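You operate a simulated robot arm through the tools that you are given. There is no shell and no other tool.

The job below is to be done with a simulated robot arm. You get a single attempt, and the scene is never put back.

## Task
Pack the sample jar in the carton and fold both flaps down.
Fine: jar upright in the carton, blue lid seated before the flaps close; no spill. Set down upright: sample jar.
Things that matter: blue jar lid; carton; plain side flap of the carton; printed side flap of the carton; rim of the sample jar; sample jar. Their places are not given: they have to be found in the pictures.

It is judged by the outcome, as a careful person would: the job done as asked, and still so three seconds after it is handed in. It fails if anything else is knocked over, pushed out of place, dropped, spilled or broken. A push-on lid holds only when it is set on centred and level and pressed home; a screw cap is set on level and turned clockwise until tight. Flat cloth is picked up by pressing the open fingertips on it (5 to 10 N) and closing them slowly along it; thin cloth reads only 2 to 8 mm in the jaws.

## Robot
A 6-joint arm with a two-finger gripper, fixed in place. Base frame: the origin is at the foot of the arm, x ahead of it, y to its left, z up. Lengths are in mm, angles in degrees, forces in N, time in s.
Its first joint turns from -166.0 to 166.0 degrees. Payload 2.45 kg.
The tool frame sits at the grasp point between the pads (the TCP): z along the fingers, y along the line on which they close. The tips reach 20 mm beyond it. The gripper opens to 140 mm. The gripper's body begins 168 mm behind the TCP.
Orientation is that of the tool frame in the base frame, as a unit quaternion [w, x, y, z]. With the fingers straight down and closing along the base's y, the tool's x points along the base's -x, its y along +y and its z along -z.

## Interface
- The arm moves only by the tool move_arm. Its argument "deltas" is a list of rows, each a list of 3 entries, a list of its own where there are three numbers: the opening in per cent of the stroke, from 0 (shut) to 100 (fully open), then the shift along the base's x, y, z in units of 50 mm (1.0 is 50 mm), then the turn, a rotation vector about the base's x, y, z in units of 6 degrees (1.0 is 6 degrees). In form: [[grip, [x, y, z], [rx, ry, rz]], ...]. A call has 1 to 20 rows; each row shifts and turns the commanded pose from where the row before left it. A call with a number of a shift or a turn outside -1 to 1 is refused whole. A row lasts 0.2 s, in which the tool goes at most 50 mm and 8.6 degrees; a call with a longer step from one row to the next is refused whole, and so is a gripper value outside its range. A pose out of reach is approached as far as the arm can. The call stops where the force on the tool passes 90 N (or 10 N more than at its start, if that is more) or the arm is blocked; 0.2 s more then pass. The fingers move at their own pace (about 45 mm/s each) and stop on an object; they squeeze with about 28 N. The grip force told is the motor's: it shows also when the fingers shut on nothing. Time passes only in rows, and 0.2 s behind the last, so rows that do not move let the fingers close. The reply holds the time, the measured pose of the TCP, the force on the tool along the base axes, the opening and the grip force, in the units named above and with some noise, with the torque about the TCP (base axes, N m) and any sound that the robot's microphone picked up.
- Cameras (640 x 400 px; columns grow to the right, rows downward): "scene" is fixed at [401.4, 648.2, 1491.7]; the picture's right is [-0.73, -0.69, 0.00], its down [-0.46, 0.49, -0.74] and it looks along [0.51, -0.54, -0.67] (base axes); focal length 281 px, centre (320, 200). "wrist" rides on the gripper at [78, 11, -209] in the tool frame; the picture's right is [-0.14, 0.99, 0.00], its down [-0.92, -0.13, -0.37] and it looks along [-0.36, -0.05, 0.93] (tool axes); focal length 280 px, centre (320, 200).
- capture(camera): a new picture of that camera. No time passes.
- measure_at(camera, pixels): for up to 12 pixels [column, row] of the newest picture of that camera ("zoom" is the newest enlarged one), the place [x, y, z] in the base frame of the surface seen there, good to about 2 mm. No time passes.
- inspect(camera, box): a new picture of the part [left, top, right, bottom] of that camera's present view, enlarged. No time passes.
- close_job(): hands the job in; it is judged then, once.

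Leave the gripper open and the arm clear of the work at the hand-in unless told otherwise.

The tools are called after ">>>" as name(argument=value, ...) on one line, values as JSON. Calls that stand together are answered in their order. move_arm: Moves the arm, as the interface text tells. Its arguments: {"type":"object","properties":{"deltas":{"type":"array"}},"required":["deltas"]} The other tools are called the same way: capture (camera) takes a picture; measure_at (camera, pixels) gives the place of the surface under pixels of a picture; inspect (camera, box) takes an enlarged picture of a part of a camera's view; close_job () hands the job in.

At the start:

```text
time_s: 0.0
ee_pos: [816.8, -1.0, 1214.6]
tcp_rot: [0.0, 0.0, 1.0, 0.0]
wrist_force: [0.2, -0.4, 0.0]
wrist_torque: [0.03, 0.0, -0.03]
width: 140.1
finger_force: 0.0
```

scene: 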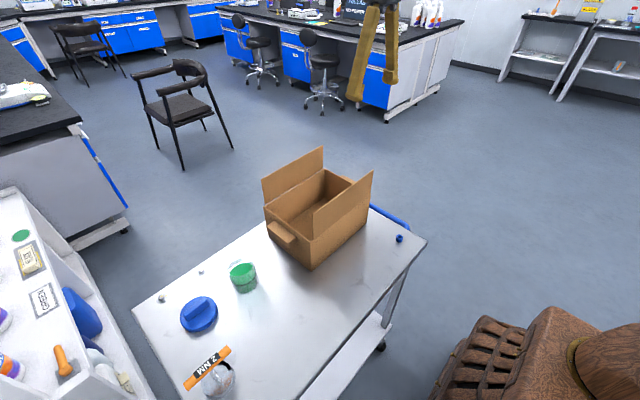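
wrist: 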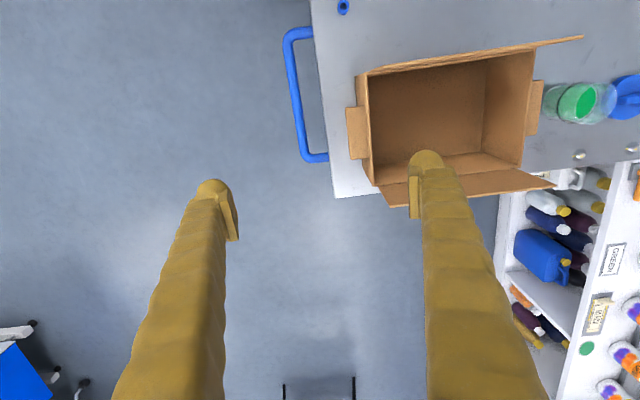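

The scene picture shows a cart with an open carton around (315,210), a glass jar with green contents at (243,275), a blue lid at (198,314) and a flask at (215,380). I'll enlarge these areas before I measure anything.

>>> inspect(camera="scene", box=[240, 130, 400, 280])

>>> inspect(camera="scene", box=[130, 240, 290, 400])

>>> inspect(camera="wrist", box=[280, 0, 640, 220])

```text
2.67 times, centred on (320, 205) of scene
```

zoom: 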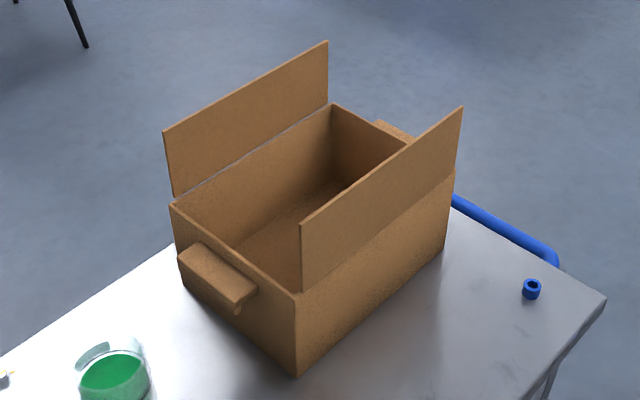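

```text
2.50 times, centred on (210, 320) of scene
```

zoom: 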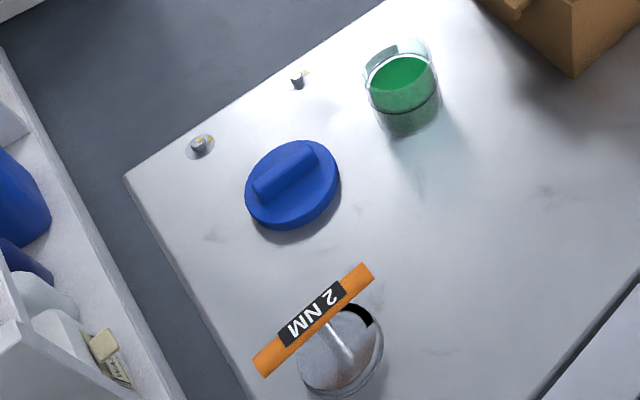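

```text
1.78 times, centred on (460, 110) of wrist
```

zoom: 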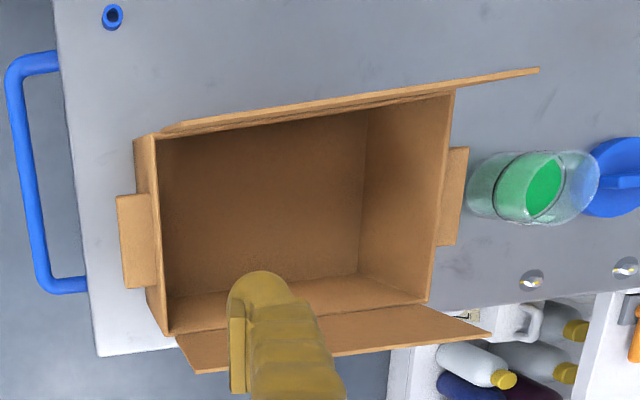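

The jar looks open with green liquid in it, and the lid beside it is a blue disc with a raised bar. Next I'll enlarge the jar and lid further, then measure points on them.

>>> inspect(camera="scene", box=[170, 250, 270, 340])

```text
4.44 times, centred on (220, 295) of scene
```

zoom: 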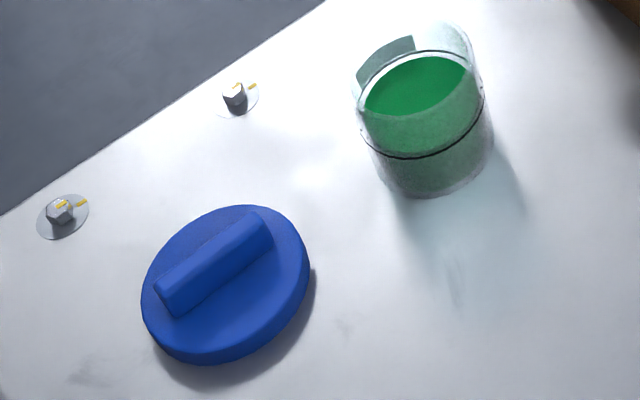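

The lid lies with its bar upward, and the jar rim is near (418,85) in the zoom. I'll measure points on the lid, the bar, the jar and the table here.

>>> measure_at(camera="zoom", pixels=[[165, 292], [262, 228], [215, 258], [148, 290], [302, 265], [240, 210], [200, 350], [240, 300], [330, 320], [340, 120], [418, 85], [425, 170]])

>>> measure_at(camera="zoom", pixels=[[360, 88], [470, 55], [410, 30], [358, 85], [485, 95], [405, 195], [490, 150], [385, 45], [450, 25], [420, 155], [372, 160], [55, 213]])

```text
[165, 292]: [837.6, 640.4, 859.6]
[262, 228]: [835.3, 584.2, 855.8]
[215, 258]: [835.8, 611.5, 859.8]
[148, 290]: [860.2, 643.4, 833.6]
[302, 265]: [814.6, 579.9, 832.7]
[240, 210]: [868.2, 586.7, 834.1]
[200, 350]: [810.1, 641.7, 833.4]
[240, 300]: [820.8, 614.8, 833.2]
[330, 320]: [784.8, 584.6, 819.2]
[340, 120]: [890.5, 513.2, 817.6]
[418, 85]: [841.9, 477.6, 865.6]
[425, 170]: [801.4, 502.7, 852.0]
```

```text
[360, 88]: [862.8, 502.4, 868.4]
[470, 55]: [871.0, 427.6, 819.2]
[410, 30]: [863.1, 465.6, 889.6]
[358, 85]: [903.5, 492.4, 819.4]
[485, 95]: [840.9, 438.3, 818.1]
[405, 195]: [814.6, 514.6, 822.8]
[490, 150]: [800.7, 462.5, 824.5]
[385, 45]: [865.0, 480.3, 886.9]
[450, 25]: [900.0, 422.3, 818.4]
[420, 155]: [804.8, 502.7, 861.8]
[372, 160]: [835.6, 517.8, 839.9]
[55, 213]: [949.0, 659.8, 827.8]
```

The table is at about z 819, the lid disc top about 833.5 and the bar top about 860. The bar runs along y near (836,612). Next I'll look at the orange "2 NM" object at (210,375) and measure the carton.

>>> inspect(camera="scene", box=[170, 330, 270, 400])

>>> measure_at(camera="scene", pixels=[[314, 265], [312, 241], [266, 209], [268, 226], [370, 175], [367, 215], [324, 150], [263, 180], [300, 200], [312, 212], [290, 240], [260, 320]])

>>> inspect(camera="scene", box=[250, 135, 390, 275])

```text
5.71 times, centred on (220, 365) of scene
```

zoom: 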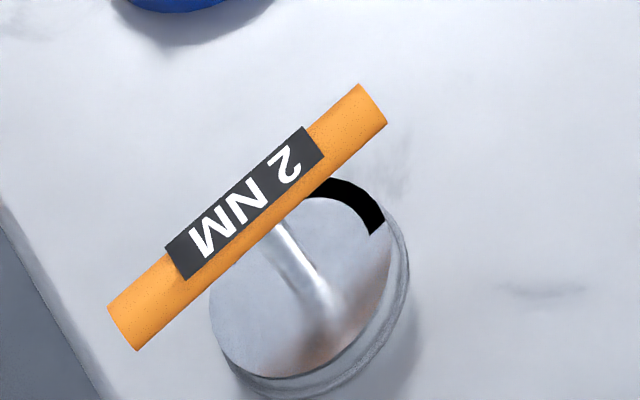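

```text
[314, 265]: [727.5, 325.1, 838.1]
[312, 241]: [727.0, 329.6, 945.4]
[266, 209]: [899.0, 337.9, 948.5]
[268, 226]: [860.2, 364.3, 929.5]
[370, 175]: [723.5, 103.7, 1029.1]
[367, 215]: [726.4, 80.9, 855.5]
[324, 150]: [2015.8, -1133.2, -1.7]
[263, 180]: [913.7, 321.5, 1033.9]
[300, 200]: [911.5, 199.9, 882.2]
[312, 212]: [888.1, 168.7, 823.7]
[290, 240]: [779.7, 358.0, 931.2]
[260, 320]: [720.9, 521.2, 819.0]
```

```text
2.86 times, centred on (320, 205) of scene
```

zoom: 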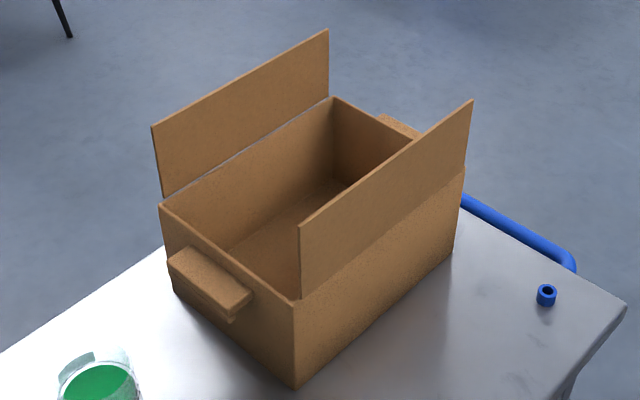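

The carton spans about x 727–905 and y 80–330, with its top at z 946. Two flaps stand up along the long sides to about z 1034. The orange "2 NM" tool isn't in the job, so I'll stay clear of it. Next I move the wrist camera high over the jar and lid, keeping above the flaps.

>>> move_arm(deltas=[[100, [-0.13, 0.94, 0], [0, 0, 0]], [100, [-0.13, 0.94, 0], [0, 0, 0]], [100, [-0.13, 0.94, 0], [0, 0, 0]], [100, [-0.13, 0.94, 0], [0, 0, 0]], [100, [-0.13, 0.94, 0], [0, 0, 0]], [100, [-0.13, 0.94, 0], [0, 0, 0]], [100, [-0.13, 0.94, 0], [0, 0, 0]], [100, [-0.13, 0.94, 0], [0, 0, 0]], [100, [-0.13, 0.94, 0], [0, 0, 0]], [100, [-0.13, 0.94, 0], [0, 0, 0]], [100, [0, 0, -0.8], [0, 0, 0]], [100, [0, 0, -0.8], [0, 0, 0]], [100, [0, 0, 0], [0, 0, 0]]])

>>> capture(camera="wrist")

>>> capture(camera="scene")

```text
time_s: 2.8
ee_pos: [753.3, 468.1, 1136.0]
tcp_rot: [0.0, 0.0, 1.0, 0.001]
wrist_force: [0.0, -0.4, 0.2]
wrist_torque: [0.01, -0.01, 0.05]
width: 140.1
finger_force: 0.1
```

```text
taken
```

wrist: 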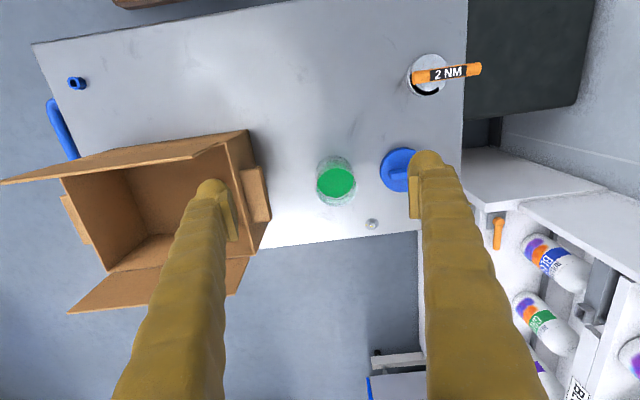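

```text
taken
```

scene: 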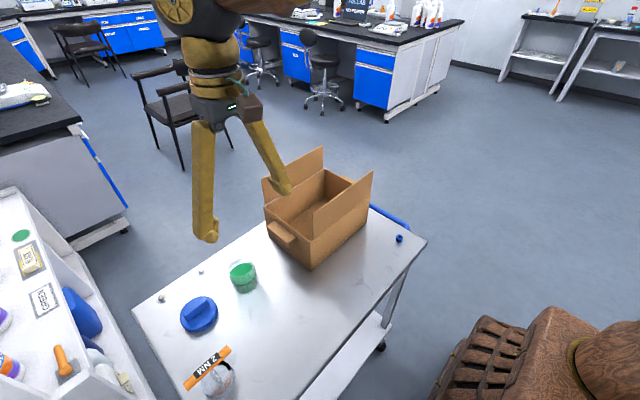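

The arm arrived with nothing touched. In the wrist picture the jar is at (335,180) and the lid at (400,170). I'll enlarge them both.

>>> inspect(camera="wrist", box=[295, 130, 435, 230])

```text
4.00 times, centred on (365, 180) of wrist
```

zoom: 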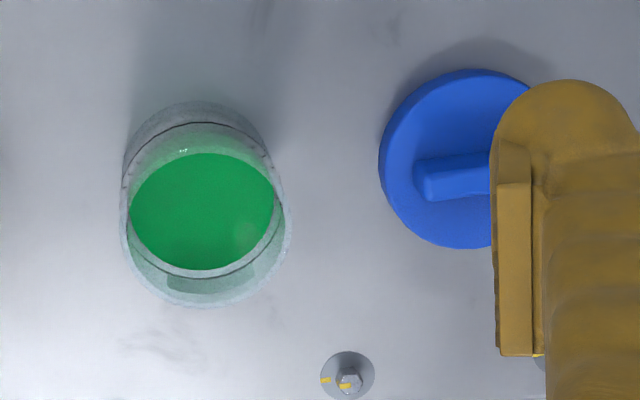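

In this zoom the glass rim runs from about x=122 to x=292, with its lower edge near y=305. I'll measure around the rim and body.

>>> measure_at(camera="zoom", pixels=[[123, 215], [289, 215], [205, 304], [205, 135], [145, 282], [268, 278], [127, 160], [265, 150], [195, 104], [200, 215], [190, 290], [150, 150]])

>>> measure_at(camera="zoom", pixels=[[381, 160], [455, 246], [455, 72], [430, 180], [485, 175], [430, 160], [430, 197], [395, 105], [400, 220], [520, 80], [455, 180], [330, 60]])

```text
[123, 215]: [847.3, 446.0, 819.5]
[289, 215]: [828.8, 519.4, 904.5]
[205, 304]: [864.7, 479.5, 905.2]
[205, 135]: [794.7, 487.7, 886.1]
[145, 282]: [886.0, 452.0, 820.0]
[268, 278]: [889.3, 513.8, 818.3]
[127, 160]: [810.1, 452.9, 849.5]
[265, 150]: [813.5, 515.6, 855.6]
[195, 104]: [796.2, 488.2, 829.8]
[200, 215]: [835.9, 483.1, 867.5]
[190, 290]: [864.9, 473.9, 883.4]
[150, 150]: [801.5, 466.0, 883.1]
```

```text
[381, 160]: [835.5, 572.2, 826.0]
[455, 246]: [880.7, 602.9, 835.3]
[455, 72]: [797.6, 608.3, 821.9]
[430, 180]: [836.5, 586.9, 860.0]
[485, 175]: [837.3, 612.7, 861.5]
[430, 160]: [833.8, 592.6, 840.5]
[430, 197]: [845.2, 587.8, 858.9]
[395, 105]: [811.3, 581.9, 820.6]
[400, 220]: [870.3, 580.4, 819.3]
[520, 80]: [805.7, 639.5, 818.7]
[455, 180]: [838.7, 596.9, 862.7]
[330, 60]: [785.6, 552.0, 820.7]
```

The jar is centred near (832,483) with a radius of about 36 and its rim at z≈905. The liquid is at about 867. The lid is centred near (839,613) with a radius of about 41.5. Its bar runs along y, with its top near z 861 and the disc top at 834. The lid is near the reach limit, so I'll measure the shelf and bolts around it before going there.

>>> measure_at(camera="wrist", pixels=[[480, 160], [510, 180], [530, 205], [470, 120], [600, 205], [425, 88], [445, 72], [478, 68], [413, 76], [372, 224], [455, 40], [540, 90]])

>>> measure_at(camera="scene", pixels=[[40, 220], [15, 190], [70, 240], [100, 300], [75, 310], [140, 395], [60, 360], [30, 255], [206, 370], [228, 350], [186, 388], [217, 385]])

```text
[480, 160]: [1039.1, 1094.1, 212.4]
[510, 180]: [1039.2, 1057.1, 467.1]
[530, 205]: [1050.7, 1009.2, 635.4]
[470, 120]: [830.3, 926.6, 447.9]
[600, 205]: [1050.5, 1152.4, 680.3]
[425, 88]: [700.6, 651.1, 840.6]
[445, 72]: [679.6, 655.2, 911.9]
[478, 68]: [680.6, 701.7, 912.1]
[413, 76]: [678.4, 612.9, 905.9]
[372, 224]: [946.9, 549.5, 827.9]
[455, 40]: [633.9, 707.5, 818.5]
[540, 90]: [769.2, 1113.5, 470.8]
```

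```text
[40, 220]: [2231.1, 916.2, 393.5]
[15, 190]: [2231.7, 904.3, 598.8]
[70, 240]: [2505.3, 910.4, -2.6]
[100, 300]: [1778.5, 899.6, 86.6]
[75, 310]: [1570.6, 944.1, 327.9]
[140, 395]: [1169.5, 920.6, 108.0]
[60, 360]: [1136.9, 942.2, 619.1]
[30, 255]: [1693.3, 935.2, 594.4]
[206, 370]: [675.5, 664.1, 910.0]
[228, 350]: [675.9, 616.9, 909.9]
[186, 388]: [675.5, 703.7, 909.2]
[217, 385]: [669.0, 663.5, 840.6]
```

The shelf is low (z<700) and far away. The orange handle is at x≈678, z≈912, well clear of the lid. I'll turn the gripper 90° about z so it closes along x across the bar, with the camera on the near side, and hover at about (838,530).

>>> move_arm(deltas=[[50, [0.113, 0.083, 0], [0, 0, 1]], [50, [0.113, 0.083, 0], [0, 0, 1]], [50, [0.113, 0.083, 0], [0, 0, 1]], [50, [0.113, 0.083, 0], [0, 0, 1]], [50, [0.113, 0.083, 0], [0, 0, 1]], [50, [0.113, 0.083, 0], [0, 0, 1]], [50, [0.113, 0.083, 0], [0, 0, 1]], [50, [0.113, 0.083, 0], [0, 0, 1]], [50, [0.113, 0.083, 0], [0, 0, 1]], [50, [0.113, 0.083, 0], [0, 0, 1]], [50, [0.113, 0.083, 0], [0, 0, 1]], [50, [0.113, 0.083, 0], [0, 0, 1]], [50, [0.113, 0.083, 0], [0, 0, 1]], [50, [0.113, 0.083, 0], [0, 0, 1]], [50, [0.113, 0.083, 0], [0, 0, 1]], [50, [0, 0, 0], [0, 0, 0]]])

>>> capture(camera="wrist")

>>> capture(camera="scene")

```text
time_s: 6.2
ee_pos: [838.1, 531.6, 1135.9]
tcp_rot: [0.0, 0.707, -0.707, -0.001]
wrist_force: [-0.4, -0.6, -0.2]
wrist_torque: [-0.03, 0.03, 0.02]
width: 69.9
finger_force: 0.1
```

```text
taken
```

wrist: 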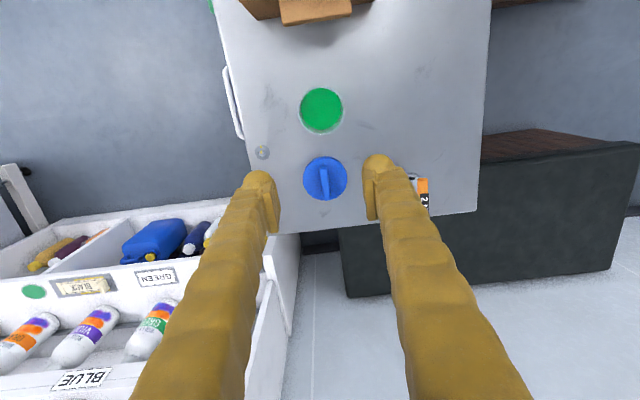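

```text
taken
```

scene: 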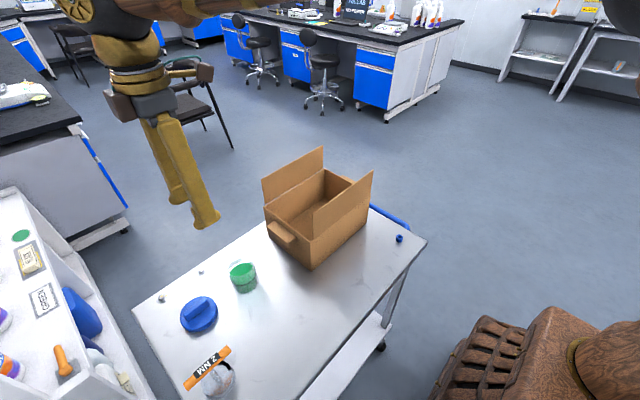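

The gripper now closes along x and reached (838,532) exactly. The jar at (322,110) and the lid at (325,178) both show unobstructed, so I'll enlarge and measure them.

>>> inspect(camera="wrist", box=[265, 75, 385, 215])

```text
2.86 times, centred on (325, 145) of wrist
```

zoom: 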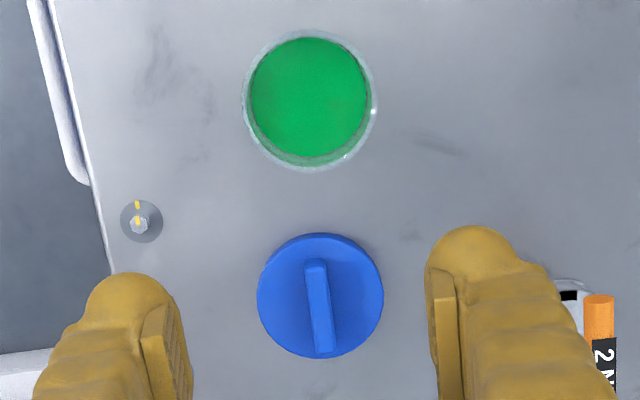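

The bar runs from about (315,265) to (322,350) in the zoom. I'll measure the bar ends, the lid edges and the jar rim.

>>> measure_at(camera="zoom", pixels=[[314, 268], [323, 348], [318, 300], [308, 300], [326, 300], [258, 295], [382, 295], [320, 235], [322, 357], [275, 250], [365, 345], [290, 300]])

>>> measure_at(camera="zoom", pixels=[[244, 100], [375, 100], [310, 33], [310, 170], [262, 50], [358, 52], [265, 150], [355, 150], [245, 92], [374, 92], [308, 31], [312, 172]])

```text
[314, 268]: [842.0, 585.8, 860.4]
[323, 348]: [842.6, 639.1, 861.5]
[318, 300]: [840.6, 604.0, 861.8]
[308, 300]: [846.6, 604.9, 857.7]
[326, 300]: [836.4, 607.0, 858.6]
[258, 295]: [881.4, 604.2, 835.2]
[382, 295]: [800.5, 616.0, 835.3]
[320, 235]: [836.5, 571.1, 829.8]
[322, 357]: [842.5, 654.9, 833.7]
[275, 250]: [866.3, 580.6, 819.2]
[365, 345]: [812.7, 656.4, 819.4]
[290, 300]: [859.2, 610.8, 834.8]
```

```text
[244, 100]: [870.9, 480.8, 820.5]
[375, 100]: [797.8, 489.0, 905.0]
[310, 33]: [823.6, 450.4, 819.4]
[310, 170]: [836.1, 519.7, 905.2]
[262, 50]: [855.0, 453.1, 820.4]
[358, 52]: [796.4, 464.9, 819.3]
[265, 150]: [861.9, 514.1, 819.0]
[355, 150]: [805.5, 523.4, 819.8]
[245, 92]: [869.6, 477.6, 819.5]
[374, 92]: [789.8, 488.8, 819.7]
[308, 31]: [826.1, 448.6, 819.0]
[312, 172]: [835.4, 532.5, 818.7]
```

The lid centre is about (841,613), with the bar along y at x≈841. To get a better jar centre I'll measure near the edge of the opaque green liquid.

>>> measure_at(camera="zoom", pixels=[[253, 97], [366, 97], [309, 40], [309, 154], [309, 97], [270, 57], [349, 138], [270, 138], [349, 57], [376, 104], [376, 97], [318, 170]])

```text
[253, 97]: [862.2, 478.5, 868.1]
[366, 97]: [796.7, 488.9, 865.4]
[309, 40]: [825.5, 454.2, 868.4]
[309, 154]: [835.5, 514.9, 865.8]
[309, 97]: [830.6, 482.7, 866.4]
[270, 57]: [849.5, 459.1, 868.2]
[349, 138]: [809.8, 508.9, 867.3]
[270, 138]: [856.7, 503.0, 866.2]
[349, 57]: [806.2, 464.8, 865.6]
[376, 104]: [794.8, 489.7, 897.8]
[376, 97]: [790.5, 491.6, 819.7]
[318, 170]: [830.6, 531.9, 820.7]
```

Opposite points on the liquid put the jar centre at about (830.5,484). Next I'll hover vertically over the lid at z≈1000 to test whether the arm reaches that far.

>>> move_arm(deltas=[[35, [0.03, 0.54, 0], [0, 0, 0]], [35, [0.03, 0.54, 0], [0, 0, 0]], [35, [0, 0.54, -0.5], [0, 0, 0]], [35, [0, 0, -0.8], [0, 0, 0]], [35, [0, 0, -0.8], [0, 0, 0]], [35, [0, 0, -0.6], [0, 0, 0]], [35, [0, 0, 0], [0, 0, 0]]])

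>>> capture(camera="wrist")

```text
time_s: 7.8
ee_pos: [839.7, 613.7, 999.8]
tcp_rot: [-0.001, 0.707, -0.707, 0.0]
wrist_force: [-0.9, 0.2, 0.6]
wrist_torque: [-0.03, 0.01, 0.02]
width: 49.0
finger_force: 0.2
```

```text
taken
```

wrist: 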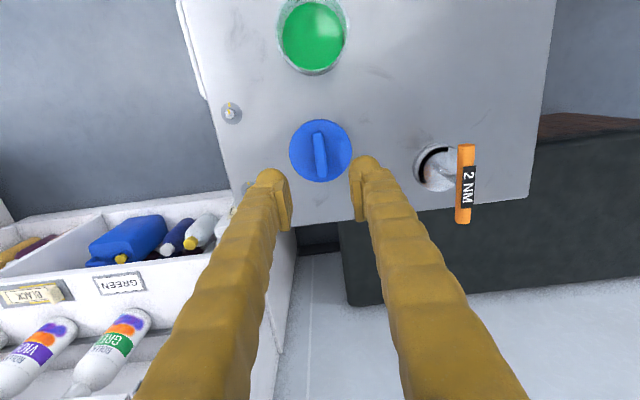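

The arm reached (840,614,1000) with the tool vertical. I'll enlarge the lid here for a finer measurement of the bar.

>>> inspect(camera="wrist", box=[270, 100, 370, 200])

```text
4.00 times, centred on (320, 150) of wrist
```

zoom: 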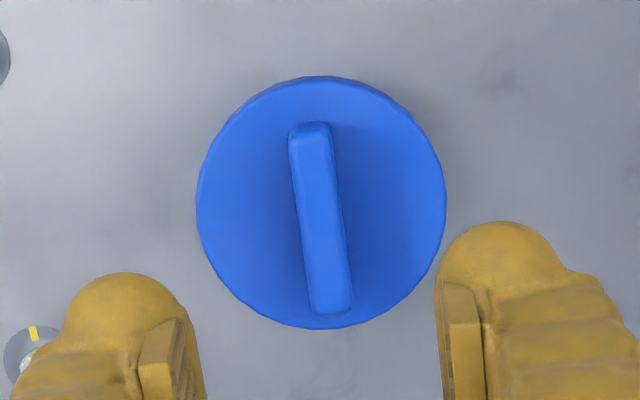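

>>> measure_at(camera="zoom", pixels=[[305, 132], [331, 305], [318, 220], [294, 160], [333, 160], [310, 290], [348, 285], [199, 195], [443, 195], [318, 80], [330, 327], [240, 220]])

```text
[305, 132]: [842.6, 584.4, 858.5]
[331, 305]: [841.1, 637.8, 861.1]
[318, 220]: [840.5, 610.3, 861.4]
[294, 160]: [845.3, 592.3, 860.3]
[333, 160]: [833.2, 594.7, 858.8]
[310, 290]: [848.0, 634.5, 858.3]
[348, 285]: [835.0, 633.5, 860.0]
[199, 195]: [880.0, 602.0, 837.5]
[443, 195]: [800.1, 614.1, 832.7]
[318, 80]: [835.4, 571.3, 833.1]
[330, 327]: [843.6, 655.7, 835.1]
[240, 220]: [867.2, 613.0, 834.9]
```

The bar is 13 mm wide and centred at x≈840.5, running along y, so the lid centre is about (840.5,613). Next I'll lower so the tips straddle the bar just above the disc, with the TCP at z≈859.

>>> move_arm(deltas=[[35, [0.016, -0.014, -0.6], [0, 0, 0]], [35, [0, 0, -0.6], [0, 0, 0]], [35, [0, 0, -0.6], [0, 0, 0]], [35, [0, 0, -0.4], [0, 0, 0]], [35, [0, 0, -0.3], [0, 0, 0]], [35, [0, 0, -0.2], [0, 0, 0]], [35, [0, 0, -0.1], [0, 0, 0]], [35, [0, 0, 0], [0, 0, 0]]])

>>> capture(camera="wrist")

>>> inspect(camera="scene", box=[150, 240, 270, 360])

```text
time_s: 9.6
ee_pos: [841.0, 612.9, 858.7]
tcp_rot: [0.001, -0.707, 0.707, 0.0]
wrist_force: [-0.3, -0.6, 0.8]
wrist_torque: [0.0, 0.02, -0.05]
width: 49.0
finger_force: 0.0
```

```text
taken
```

wrist: 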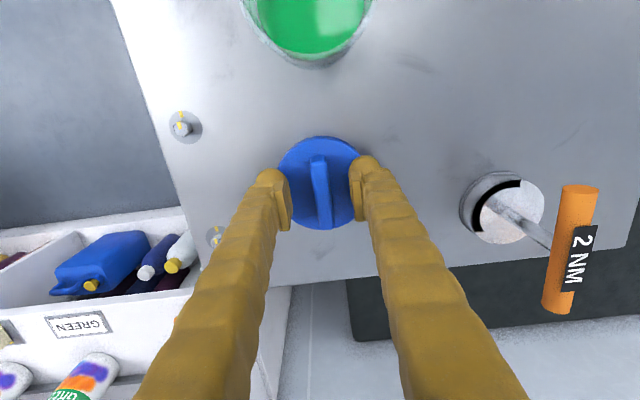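

```text
3.33 times, centred on (210, 300) of scene
```

zoom: 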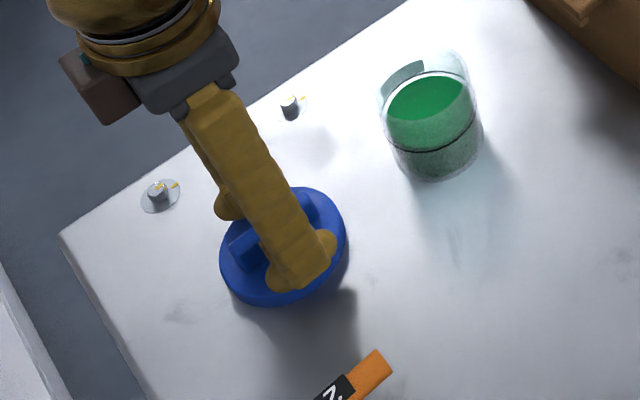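

The fingers straddle the bar with no contact and the force reads near zero. I'll close on it now.

>>> move_arm(deltas=[[20, [0, 0, 0], [0, 0, 0]], [12, [0, 0, 0], [0, 0, 0]], [0, [0, 0, 0], [0, 0, 0]], [0, [0, 0, 0], [0, 0, 0]], [0, [0, 0, 0], [0, 0, 0]], [0, [0, 0, 0], [0, 0, 0]]])

>>> capture(camera="wrist")

```text
time_s: 11.0
ee_pos: [842.3, 611.8, 859.9]
tcp_rot: [0.0, 0.707, -0.707, 0.0]
wrist_force: [0.6, 0.4, 0.5]
wrist_torque: [-0.01, -0.02, 0.0]
width: 12.1
finger_force: 27.6
```

```text
taken
```

wrist: 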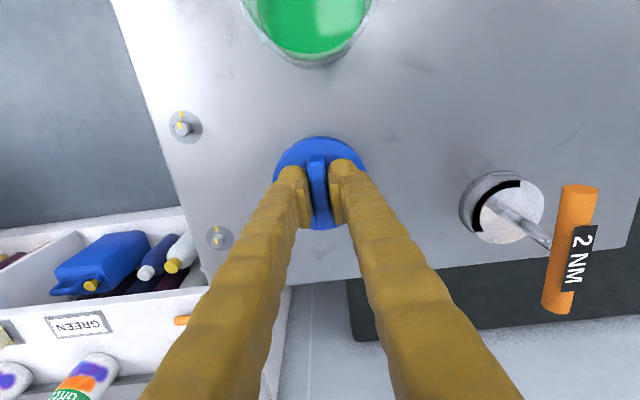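

The bar is held at 12.1 mm with 27.6 N. I'll lift straight up 120 mm and check that the lid hangs level.

>>> move_arm(deltas=[[0, [0, 0, 0.1], [0, 0, 0]], [0, [0, 0, 0.3], [0, 0, 0]], [0, [0, 0, 0.5], [0, 0, 0]], [0, [0, 0, 0.6], [0, 0, 0]], [0, [0, 0, 0.6], [0, 0, 0]], [0, [0, 0, 0.4], [0, 0, 0]], [0, [0, 0, 0], [0, 0, 0]]])

>>> capture(camera="wrist")

>>> inspect(camera="scene", box=[130, 200, 270, 340])

```text
time_s: 12.6
ee_pos: [843.8, 613.3, 984.2]
tcp_rot: [0.001, -0.707, 0.707, 0.0]
wrist_force: [-0.2, -0.8, -0.9]
wrist_torque: [0.0, -0.02, -0.02]
width: 12.3
finger_force: 27.7
```

```text
taken
```

wrist: 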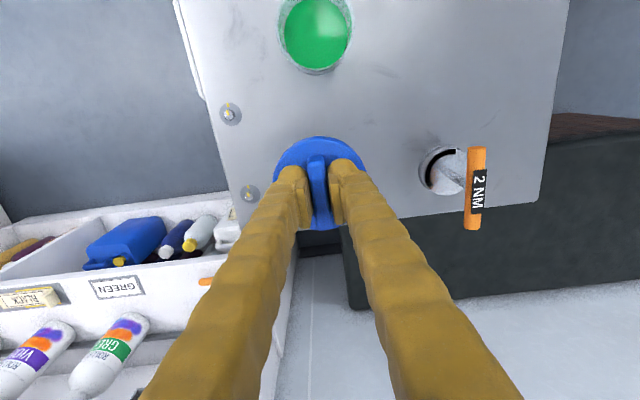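

```text
2.86 times, centred on (200, 270) of scene
```

zoom: 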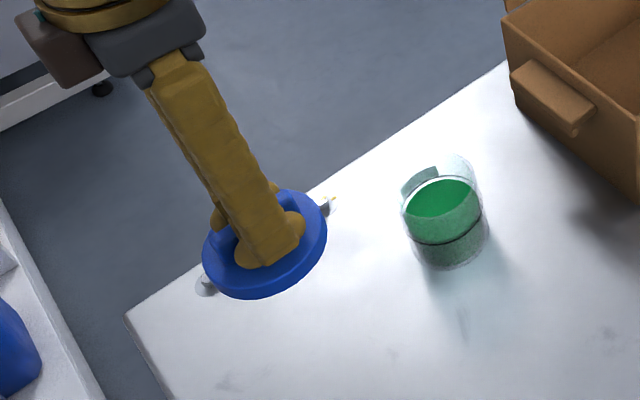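

The lid came up level with no slip, and its bottom is now about 125 mm above the table. I'll carry it (-10,-129) mm to above the jar, keeping about 40 mm clear of the rim.

>>> move_arm(deltas=[[0, [-0.02, -0.3, 0], [0, 0, 0]], [0, [-0.04, -0.5, 0], [0, 0, 0]], [0, [-0.05, -0.6, 0], [0, 0, 0]], [0, [-0.05, -0.6, 0], [0, 0, 0]], [0, [-0.03, -0.4, 0], [0, 0, 0]], [0, [-0.01, -0.18, 0], [0, 0, 0]], [0, [0, 0, 0], [0, 0, 0]], [0, [0, 0, 0], [0, 0, 0]]])

>>> capture(camera="wrist")

>>> inspect(camera="scene", box=[190, 200, 300, 310])

```text
time_s: 14.4
ee_pos: [833.2, 483.7, 985.3]
tcp_rot: [0.0, -0.706, 0.708, -0.001]
wrist_force: [0.5, 0.6, -0.7]
wrist_torque: [0.02, -0.01, 0.01]
width: 12.2
finger_force: 28.0
```

```text
taken
```

wrist: 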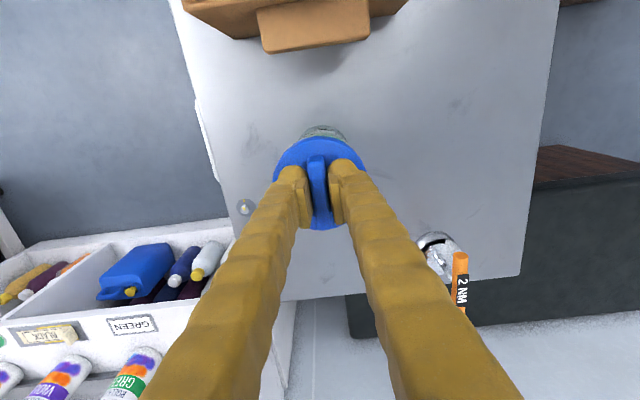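

```text
3.64 times, centred on (245, 255) of scene
```

zoom: 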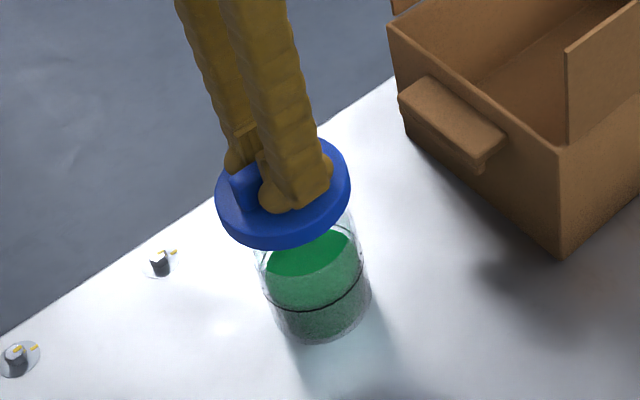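

Force readings are clean. To check centring I'll measure the lid's edges in this scene zoom, then in an enlarged wrist view.

>>> measure_at(camera="zoom", pixels=[[220, 195], [345, 175], [260, 235], [330, 220], [240, 222], [343, 200], [327, 150], [300, 234], [230, 175], [262, 300], [310, 338], [370, 290]])

>>> inspect(camera="wrist", box=[265, 110, 375, 240])

```text
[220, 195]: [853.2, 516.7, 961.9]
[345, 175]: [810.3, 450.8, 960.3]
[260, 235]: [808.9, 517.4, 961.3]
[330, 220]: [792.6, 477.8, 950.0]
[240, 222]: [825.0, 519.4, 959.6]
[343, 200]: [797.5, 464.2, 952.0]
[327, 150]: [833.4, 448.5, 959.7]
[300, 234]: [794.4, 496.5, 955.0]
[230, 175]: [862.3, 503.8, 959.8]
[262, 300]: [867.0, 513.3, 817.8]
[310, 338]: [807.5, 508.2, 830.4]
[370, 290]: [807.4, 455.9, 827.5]
```

```text
3.08 times, centred on (320, 175) of wrist
```

zoom: 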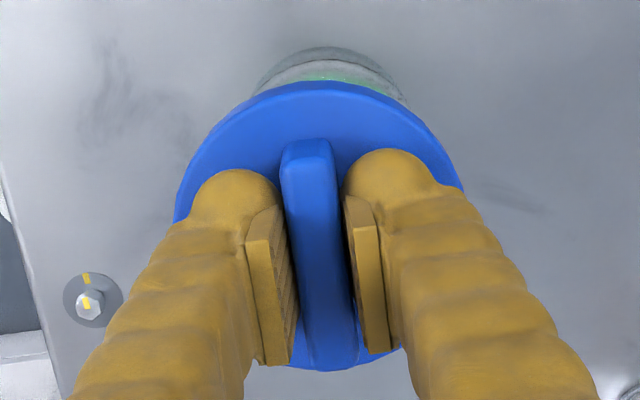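

The fit puts the lid centre near (832,484), against the jar at (830.5,484), so they agree to about 1.5 mm. I'll shift 1 mm in -x and lower until the lid is about 8 mm above the rim, then look again.

>>> move_arm(deltas=[[0, [-0.02, 0, -0.2], [0, 0, 0]], [0, [0, 0, -0.2], [0, 0, 0]], [0, [0, 0, -0.15], [0, 0, 0]], [0, [0, 0, -0.1], [0, 0, 0]], [0, [0, 0, 0], [0, 0, 0]], [0, [0, 0, 0], [0, 0, 0]]])

>>> inspect(camera="scene", box=[205, 220, 285, 310])

>>> capture(camera="wrist")

```text
time_s: 15.8
ee_pos: [830.9, 483.3, 951.9]
tcp_rot: [0.0, -0.707, 0.707, 0.001]
wrist_force: [0.1, -0.8, -0.6]
wrist_torque: [0.01, -0.02, -0.03]
width: 12.3
finger_force: 27.8
```

```text
4.44 times, centred on (245, 265) of scene
```

zoom: 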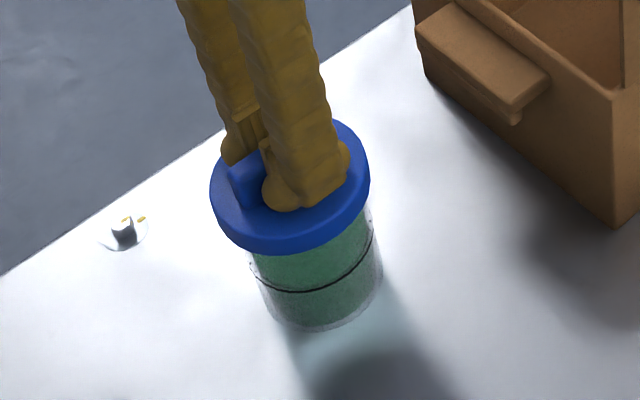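

```text
taken
```

wrist: 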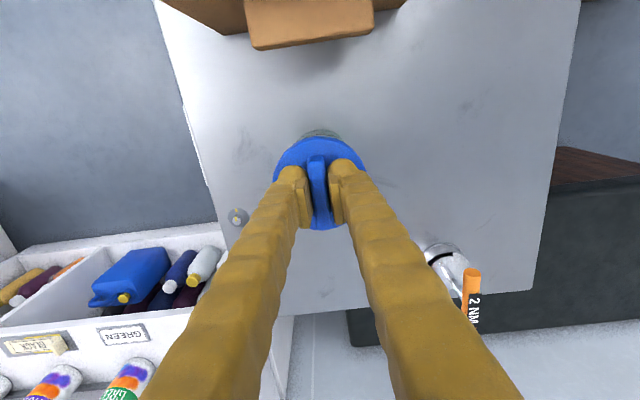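

The lid is about 8 mm above the rim. I'll measure the lid edge and jar body points in this zoom to compare the centres.

>>> measure_at(camera="zoom", pixels=[[214, 190], [368, 165], [240, 232], [270, 250], [330, 232], [362, 200], [345, 127], [222, 165], [300, 247], [220, 215], [350, 215], [290, 235]])

>>> measure_at(camera="zoom", pixels=[[256, 280], [270, 300], [300, 310], [330, 300], [360, 270], [372, 240], [280, 275], [310, 275], [340, 260], [363, 235], [350, 250], [290, 322]])

```text
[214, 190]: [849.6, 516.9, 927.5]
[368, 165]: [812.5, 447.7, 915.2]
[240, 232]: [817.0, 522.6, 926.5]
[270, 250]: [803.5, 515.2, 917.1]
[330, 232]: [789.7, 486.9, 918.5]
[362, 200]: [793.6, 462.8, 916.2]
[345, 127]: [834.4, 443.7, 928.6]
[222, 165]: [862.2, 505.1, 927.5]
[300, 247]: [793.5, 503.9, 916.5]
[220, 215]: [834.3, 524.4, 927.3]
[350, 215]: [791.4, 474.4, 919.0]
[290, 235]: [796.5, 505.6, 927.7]
```

```text
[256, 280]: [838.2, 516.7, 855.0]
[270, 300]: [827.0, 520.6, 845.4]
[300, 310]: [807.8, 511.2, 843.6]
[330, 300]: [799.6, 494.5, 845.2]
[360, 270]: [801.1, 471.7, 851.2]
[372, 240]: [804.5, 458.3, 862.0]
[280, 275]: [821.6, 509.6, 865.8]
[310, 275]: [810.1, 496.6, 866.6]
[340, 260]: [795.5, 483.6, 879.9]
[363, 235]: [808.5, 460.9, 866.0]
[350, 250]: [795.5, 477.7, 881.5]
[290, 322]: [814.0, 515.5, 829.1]
```

Both fits agree: lid centre about (830,484), jar centre about (830.5,484), and the lid is level. I'll lower in small steps and watch the force for contact with the rim.

>>> move_arm(deltas=[[0, [0, 0, -0.06], [0, 0, 0]], [0, [0, 0, -0.04], [0, 0, 0]], [0, [0, 0, -0.03], [0, 0, 0]], [0, [0, 0, 0], [0, 0, 0]]])

>>> move_arm(deltas=[[0, [0, 0, -0.02], [0, 0, 0]], [0, [0, 0, -0.02], [0, 0, 0]], [0, [0, 0, 0], [0, 0, 0]]])

```text
time_s: 16.8
ee_pos: [831.4, 483.9, 945.2]
tcp_rot: [-0.001, -0.707, 0.707, 0.0]
wrist_force: [0.8, 0.5, -0.7]
wrist_torque: [-0.03, -0.03, 0.0]
width: 12.2
finger_force: 27.9
```

```text
time_s: 17.6
ee_pos: [831.3, 483.5, 944.1]
tcp_rot: [0.0, -0.706, 0.708, -0.001]
wrist_force: [-0.6, 0.4, -1.2]
wrist_torque: [0.01, 0.03, 0.0]
width: 12.2
finger_force: 27.7
```

There is no contact yet at TCP z≈944, so I'll go on down in 1 mm steps.

>>> move_arm(deltas=[[0, [0, 0, -0.02], [0, 0, 0]], [0, [0, 0, -0.02], [0, 0, 0]], [0, [0, 0, 0], [0, 0, 0]]])

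>>> move_arm(deltas=[[0, [0, 0, -0.02], [0, 0, 0]], [0, [0, 0, -0.02], [0, 0, 0]], [0, [0, 0, 0], [0, 0, 0]]])

>>> inspect(camera="scene", box=[205, 220, 285, 310])

```text
time_s: 18.4
ee_pos: [829.9, 484.0, 941.0]
tcp_rot: [-0.001, -0.707, 0.707, -0.001]
wrist_force: [-0.2, 0.5, -0.3]
wrist_torque: [-0.02, -0.03, -0.01]
width: 12.4
finger_force: 28.3
```

```text
time_s: 19.2
ee_pos: [830.5, 482.9, 940.8]
tcp_rot: [0.0, 0.707, -0.707, -0.001]
wrist_force: [0.3, 0.2, -0.3]
wrist_torque: [0.01, -0.03, 0.01]
width: 12.2
finger_force: 28.0
```

```text
4.44 times, centred on (245, 265) of scene
```

zoom: 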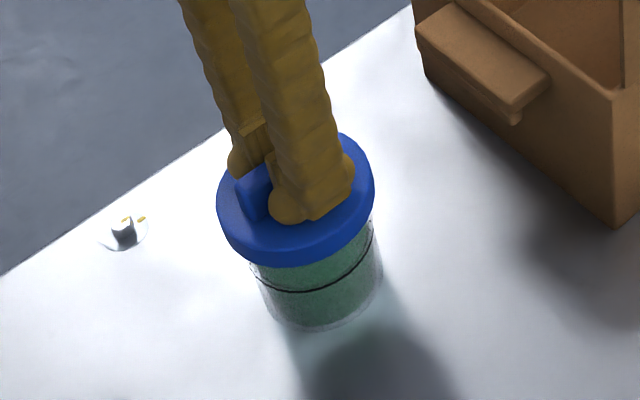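

There is still no force at z≈941, so the skirt appears to be passing around the rim without resistance. I'll keep lowering gently.

>>> move_arm(deltas=[[0, [0, 0, -0.02], [0, 0, 0]], [0, [0, 0, -0.02], [0, 0, 0]], [0, [0, 0, 0], [0, 0, 0]]])

>>> move_arm(deltas=[[0, [0, 0, -0.02], [0, 0, 0]], [0, [0, 0, -0.02], [0, 0, 0]], [0, [0, 0, 0], [0, 0, 0]]])

```text
time_s: 20.0
ee_pos: [830.4, 483.8, 939.3]
tcp_rot: [0.0, -0.707, 0.707, 0.0]
wrist_force: [-0.6, 0.5, -0.8]
wrist_torque: [0.0, -0.02, -0.02]
width: 12.4
finger_force: 27.7
```

```text
time_s: 20.8
ee_pos: [830.1, 484.2, 936.1]
tcp_rot: [0.0, 0.707, -0.707, 0.0]
wrist_force: [-0.5, -0.6, -0.7]
wrist_torque: [-0.01, -0.02, 0.03]
width: 12.3
finger_force: 27.7
```

No force at z≈936. I'll keep going down, watching for the lid top to meet the rim.

>>> move_arm(deltas=[[0, [0, 0, -0.02], [0, 0, 0]], [0, [0, 0, -0.02], [0, 0, 0]], [0, [0, 0, 0], [0, 0, 0]]])

>>> move_arm(deltas=[[0, [0, 0, -0.02], [0, 0, 0]], [0, [0, 0, -0.02], [0, 0, 0]], [0, [0, 0, 0], [0, 0, 0]]])

>>> inspect(camera="scene", box=[205, 220, 285, 310])

```text
time_s: 21.6
ee_pos: [829.6, 484.6, 935.4]
tcp_rot: [0.001, -0.707, 0.708, 0.0]
wrist_force: [0.5, -0.7, -0.4]
wrist_torque: [-0.01, 0.0, -0.02]
width: 12.3
finger_force: 27.5
```

```text
time_s: 22.4
ee_pos: [830.7, 482.1, 933.2]
tcp_rot: [0.001, -0.706, 0.708, 0.0]
wrist_force: [-3.2, 2.1, 7.9]
wrist_torque: [0.23, 0.03, 0.05]
width: 12.2
finger_force: 27.8
```

```text
4.44 times, centred on (245, 265) of scene
```

zoom: 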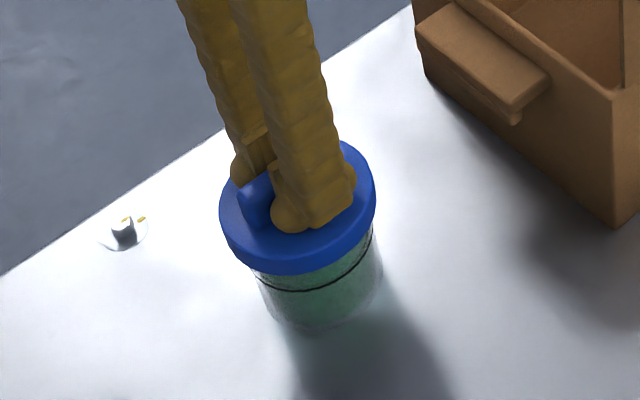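

First contact: 7.9 N upward, with small side forces (-3.2,+2.1) pushing the lid toward -x and +y. I'll shift about 0.6 mm that way to relieve it and then read the force again.

>>> move_arm(deltas=[[0, [-0.012, 0.01, 0], [0, 0, 0]], [0, [0, 0, 0], [0, 0, 0]], [0, [0, 0, 0], [0, 0, 0]]])

```text
time_s: 23.2
ee_pos: [831.0, 483.5, 931.8]
tcp_rot: [-0.001, 0.708, -0.707, -0.001]
wrist_force: [2.0, -3.1, 3.1]
wrist_torque: [-0.21, -0.03, 0.04]
width: 12.3
finger_force: 27.8
```

The side force reversed to (+2.0,-3.1), so that overshot slightly. I'll go back half of the shift.

>>> move_arm(deltas=[[0, [0.005, -0.006, 0], [0, 0, 0]], [0, [0, 0, 0], [0, 0, 0]], [0, [0, 0, 0], [0, 0, 0]]])

```text
time_s: 24.0
ee_pos: [829.4, 482.7, 932.8]
tcp_rot: [0.0, -0.707, 0.707, 0.0]
wrist_force: [-2.2, 1.0, 3.0]
wrist_torque: [0.11, 0.05, 0.04]
width: 12.1
finger_force: 28.1
```

The side force is small now. I'll press down in 1 mm steps, watching the force and the microphone.

>>> move_arm(deltas=[[0, [-0.002, 0.001, -0.02], [0, 0, 0]], [0, [0, 0, -0.02], [0, 0, 0]], [0, [0, 0, 0], [0, 0, 0]]])

```text
time_s: 24.8
ee_pos: [831.0, 484.2, 931.1]
tcp_rot: [0.0, -0.707, 0.707, 0.001]
wrist_force: [-5.7, 0.3, 21.7]
wrist_torque: [0.0, 0.06, 0.01]
width: 12.9
finger_force: 27.8
```

The force is up to 21.7 N with no tilting torque. I'll press another 2 mm.

>>> move_arm(deltas=[[0, [0, 0, -0.02], [0, 0, 0]], [0, [0, 0, -0.02], [0, 0, 0]], [0, [0, 0, 0], [0, 0, 0]]])

>>> inspect(camera="scene", box=[205, 220, 285, 310])

```text
time_s: 25.6
ee_pos: [830.4, 483.7, 929.2]
tcp_rot: [0.0, 0.707, -0.707, -0.001]
wrist_force: [-1.6, -1.8, 24.3]
wrist_torque: [-0.1, 0.03, 0.01]
width: 12.4
finger_force: 28.1
```

```text
4.44 times, centred on (245, 265) of scene
```

zoom: 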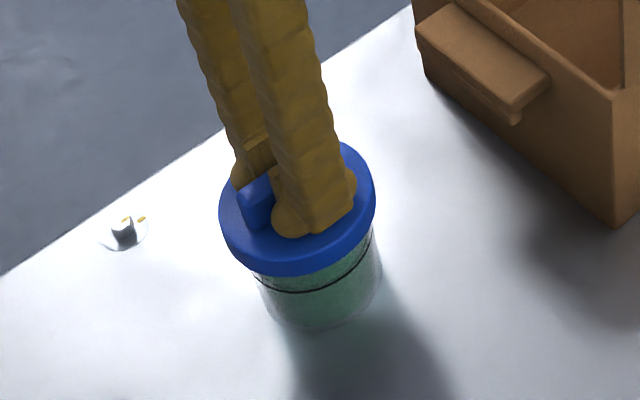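

The force levelled off near 24 N, so either the fingers are sliding down the bar or the lid is moving. I'll measure the lid top height.

>>> measure_at(camera="zoom", pixels=[[225, 205], [240, 235], [270, 250], [340, 235], [365, 200], [350, 155], [258, 190], [255, 205], [310, 262], [330, 258]])

```text
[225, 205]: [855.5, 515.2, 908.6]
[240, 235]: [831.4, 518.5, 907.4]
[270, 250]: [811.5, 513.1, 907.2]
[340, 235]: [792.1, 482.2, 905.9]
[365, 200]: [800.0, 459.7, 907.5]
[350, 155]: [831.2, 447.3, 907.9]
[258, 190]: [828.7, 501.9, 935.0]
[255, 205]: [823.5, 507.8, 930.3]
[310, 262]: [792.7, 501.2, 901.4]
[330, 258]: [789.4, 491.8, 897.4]
```

The lid top is level at about 907.7 on every side, and the rim was at 905. The tips are about to meet the disc, so pressing further pushes evenly on both sides of the bar. I'll continue to a firm press, staying under the 90 N stop.

>>> move_arm(deltas=[[0, [0, 0, -0.02], [0, 0, 0]], [0, [0, 0, -0.02], [0, 0, 0]], [0, [0, 0, -0.02], [0, 0, 0]], [0, [0, 0, 0], [0, 0, 0]]])

```text
time_s: 26.6
ee_pos: [830.8, 484.5, 928.2]
tcp_rot: [0.002, -0.707, 0.707, -0.001]
wrist_force: [-10.9, -3.7, 72.0]
wrist_torque: [-0.09, 0.44, 0.06]
width: 12.4
finger_force: 28.6
```

The press reached 72 N with no sound reported. I'll hold, look at the lid, and measure whether it went down further.

>>> inspect(camera="scene", box=[205, 220, 285, 310])

>>> measure_at(camera="zoom", pixels=[[225, 205], [240, 235], [270, 250], [340, 235], [365, 200], [350, 155], [258, 190], [300, 258], [310, 262], [330, 258], [245, 215], [355, 215]])

```text
4.44 times, centred on (245, 265) of scene
```

zoom: 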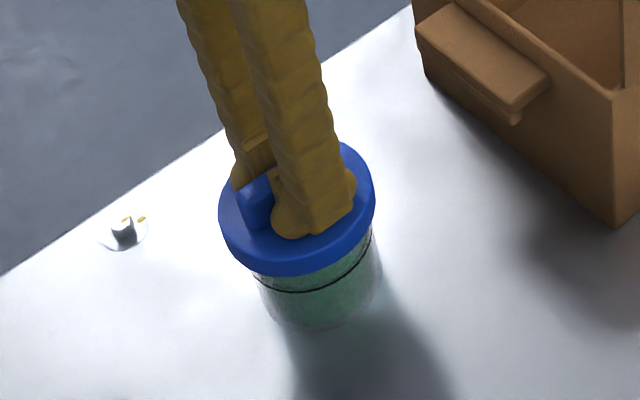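

```text
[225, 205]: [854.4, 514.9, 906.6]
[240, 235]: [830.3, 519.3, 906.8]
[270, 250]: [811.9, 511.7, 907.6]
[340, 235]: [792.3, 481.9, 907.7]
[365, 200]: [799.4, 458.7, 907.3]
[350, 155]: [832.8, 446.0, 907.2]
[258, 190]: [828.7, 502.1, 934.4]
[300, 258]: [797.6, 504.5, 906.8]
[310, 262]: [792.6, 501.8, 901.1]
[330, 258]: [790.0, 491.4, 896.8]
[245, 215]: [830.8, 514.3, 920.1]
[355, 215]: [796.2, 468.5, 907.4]
```

The lid top stays level at about 907.2 and didn't move under 72 N, so it sits right down on the rim. I'll ease off the press, then lift gently to see whether the lid holds the jar.

>>> move_arm(deltas=[[0, [0, 0, 0.03], [0, 0, 0]], [0, [0, 0, 0.03], [0, 0, 0]], [0, [0, 0, 0.02], [0, 0, 0]], [0, [0, 0, 0], [0, 0, 0]]])

```text
time_s: 27.6
ee_pos: [829.9, 482.2, 928.6]
tcp_rot: [-0.001, -0.706, 0.708, 0.001]
wrist_force: [5.5, 11.0, 20.0]
wrist_torque: [0.66, -0.23, -0.03]
width: 12.3
finger_force: 28.3
```

There is still 20 N down and some side load while it relaxes. I'll raise a little more.

>>> move_arm(deltas=[[0, [0, 0, 0.02], [0, 0, 0]], [0, [0, 0, 0.02], [0, 0, 0]], [0, [0, 0, 0], [0, 0, 0]]])

```text
time_s: 28.4
ee_pos: [831.9, 484.6, 932.1]
tcp_rot: [0.0, -0.707, 0.707, -0.001]
wrist_force: [0.7, -0.1, -0.7]
wrist_torque: [0.03, 0.0, 0.0]
width: 12.6
finger_force: 28.1
```

The force is back to about the lid's own weight. I'll lift 3 mm more and look at whether the jar comes too.

>>> move_arm(deltas=[[0, [0, 0, 0.03], [0, 0, 0]], [0, [0, 0, 0.03], [0, 0, 0]], [0, [0, 0, 0], [0, 0, 0]]])

>>> inspect(camera="scene", box=[205, 220, 285, 310])

>>> measure_at(camera="zoom", pixels=[[225, 205], [240, 235], [270, 250], [340, 235], [365, 200], [350, 155], [300, 258], [310, 262], [330, 258], [300, 320], [330, 318], [370, 290]])

```text
time_s: 29.2
ee_pos: [831.4, 483.7, 934.3]
tcp_rot: [-0.001, -0.707, 0.707, 0.001]
wrist_force: [-0.2, -1.1, -0.4]
wrist_torque: [0.0, 0.05, 0.0]
width: 12.2
finger_force: 27.9
```

```text
4.44 times, centred on (245, 265) of scene
```

zoom: 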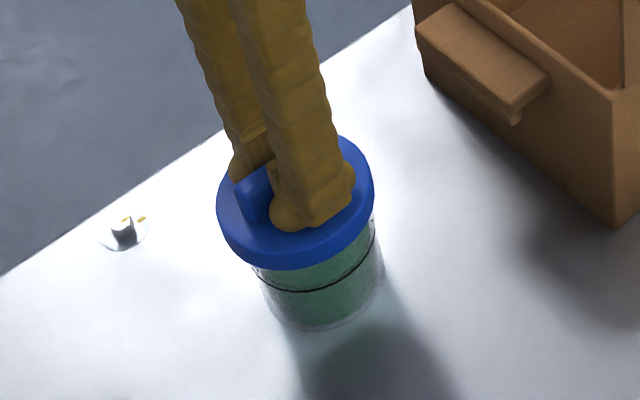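

```text
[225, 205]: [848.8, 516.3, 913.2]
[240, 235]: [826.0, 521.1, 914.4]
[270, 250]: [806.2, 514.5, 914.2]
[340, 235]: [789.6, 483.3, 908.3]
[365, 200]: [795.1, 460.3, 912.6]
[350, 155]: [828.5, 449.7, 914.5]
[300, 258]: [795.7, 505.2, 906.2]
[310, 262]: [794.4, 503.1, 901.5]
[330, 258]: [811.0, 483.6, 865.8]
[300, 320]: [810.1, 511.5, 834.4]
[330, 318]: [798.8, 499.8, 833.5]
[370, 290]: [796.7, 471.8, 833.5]
```

The lid lifted off freely: its top rose to about 914 while the jar stayed put. A centred 72 N press did not hold it, so this must be a screw cap. I'll lower it back to light contact first.

>>> move_arm(deltas=[[0, [0, 0, -0.04], [0, 0, 0]], [0, [0, 0, -0.03], [0, 0, 0]], [0, [0, 0, -0.03], [0, 0, 0]], [0, [0, 0, 0], [0, 0, 0]]])

```text
time_s: 30.2
ee_pos: [830.4, 484.1, 929.8]
tcp_rot: [0.0, -0.707, 0.707, 0.001]
wrist_force: [0.5, -0.6, -0.6]
wrist_torque: [0.0, -0.01, 0.0]
width: 12.5
finger_force: 27.4
```

No contact yet at 929.8. I'll go down 1.5 mm more.

>>> move_arm(deltas=[[0, [0, 0, -0.015], [0, 0, 0]], [0, [0, 0, -0.015], [0, 0, 0]], [0, [0, 0, 0], [0, 0, 0]]])

```text
time_s: 31.0
ee_pos: [829.7, 483.3, 927.3]
tcp_rot: [0.0, -0.707, 0.707, 0.0]
wrist_force: [-5.2, -2.0, 16.1]
wrist_torque: [-0.23, 0.11, -0.05]
width: 12.4
finger_force: 28.4
```

Contact is at 16 N and the lid is level. I'll turn clockwise seen from above (negative about z) 18° slowly and read the torque.

>>> move_arm(deltas=[[0, [0, 0, 0], [0, 0, -0.5]], [0, [0, 0, 0], [0, 0, -0.5]], [0, [0, 0, 0], [0, 0, -0.5]], [0, [0, 0, 0], [0, 0, -0.5]], [0, [0, 0, 0], [0, 0, -0.5]], [0, [0, 0, 0], [0, 0, -0.5]], [0, [0, 0, 0], [0, 0, 0]]])

>>> inspect(camera="scene", box=[205, 220, 285, 310])

```text
time_s: 32.6
ee_pos: [830.4, 483.3, 926.9]
tcp_rot: [0.001, -0.586, 0.81, 0.0]
wrist_force: [1.0, 2.4, 33.0]
wrist_torque: [0.12, -0.04, 0.27]
width: 12.3
finger_force: 27.8
```

```text
4.44 times, centred on (245, 265) of scene
```

zoom: 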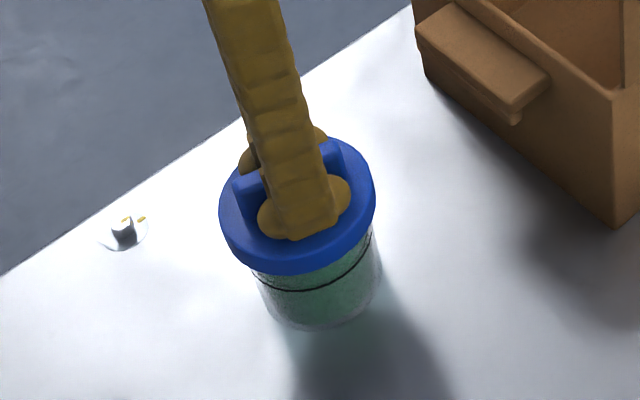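

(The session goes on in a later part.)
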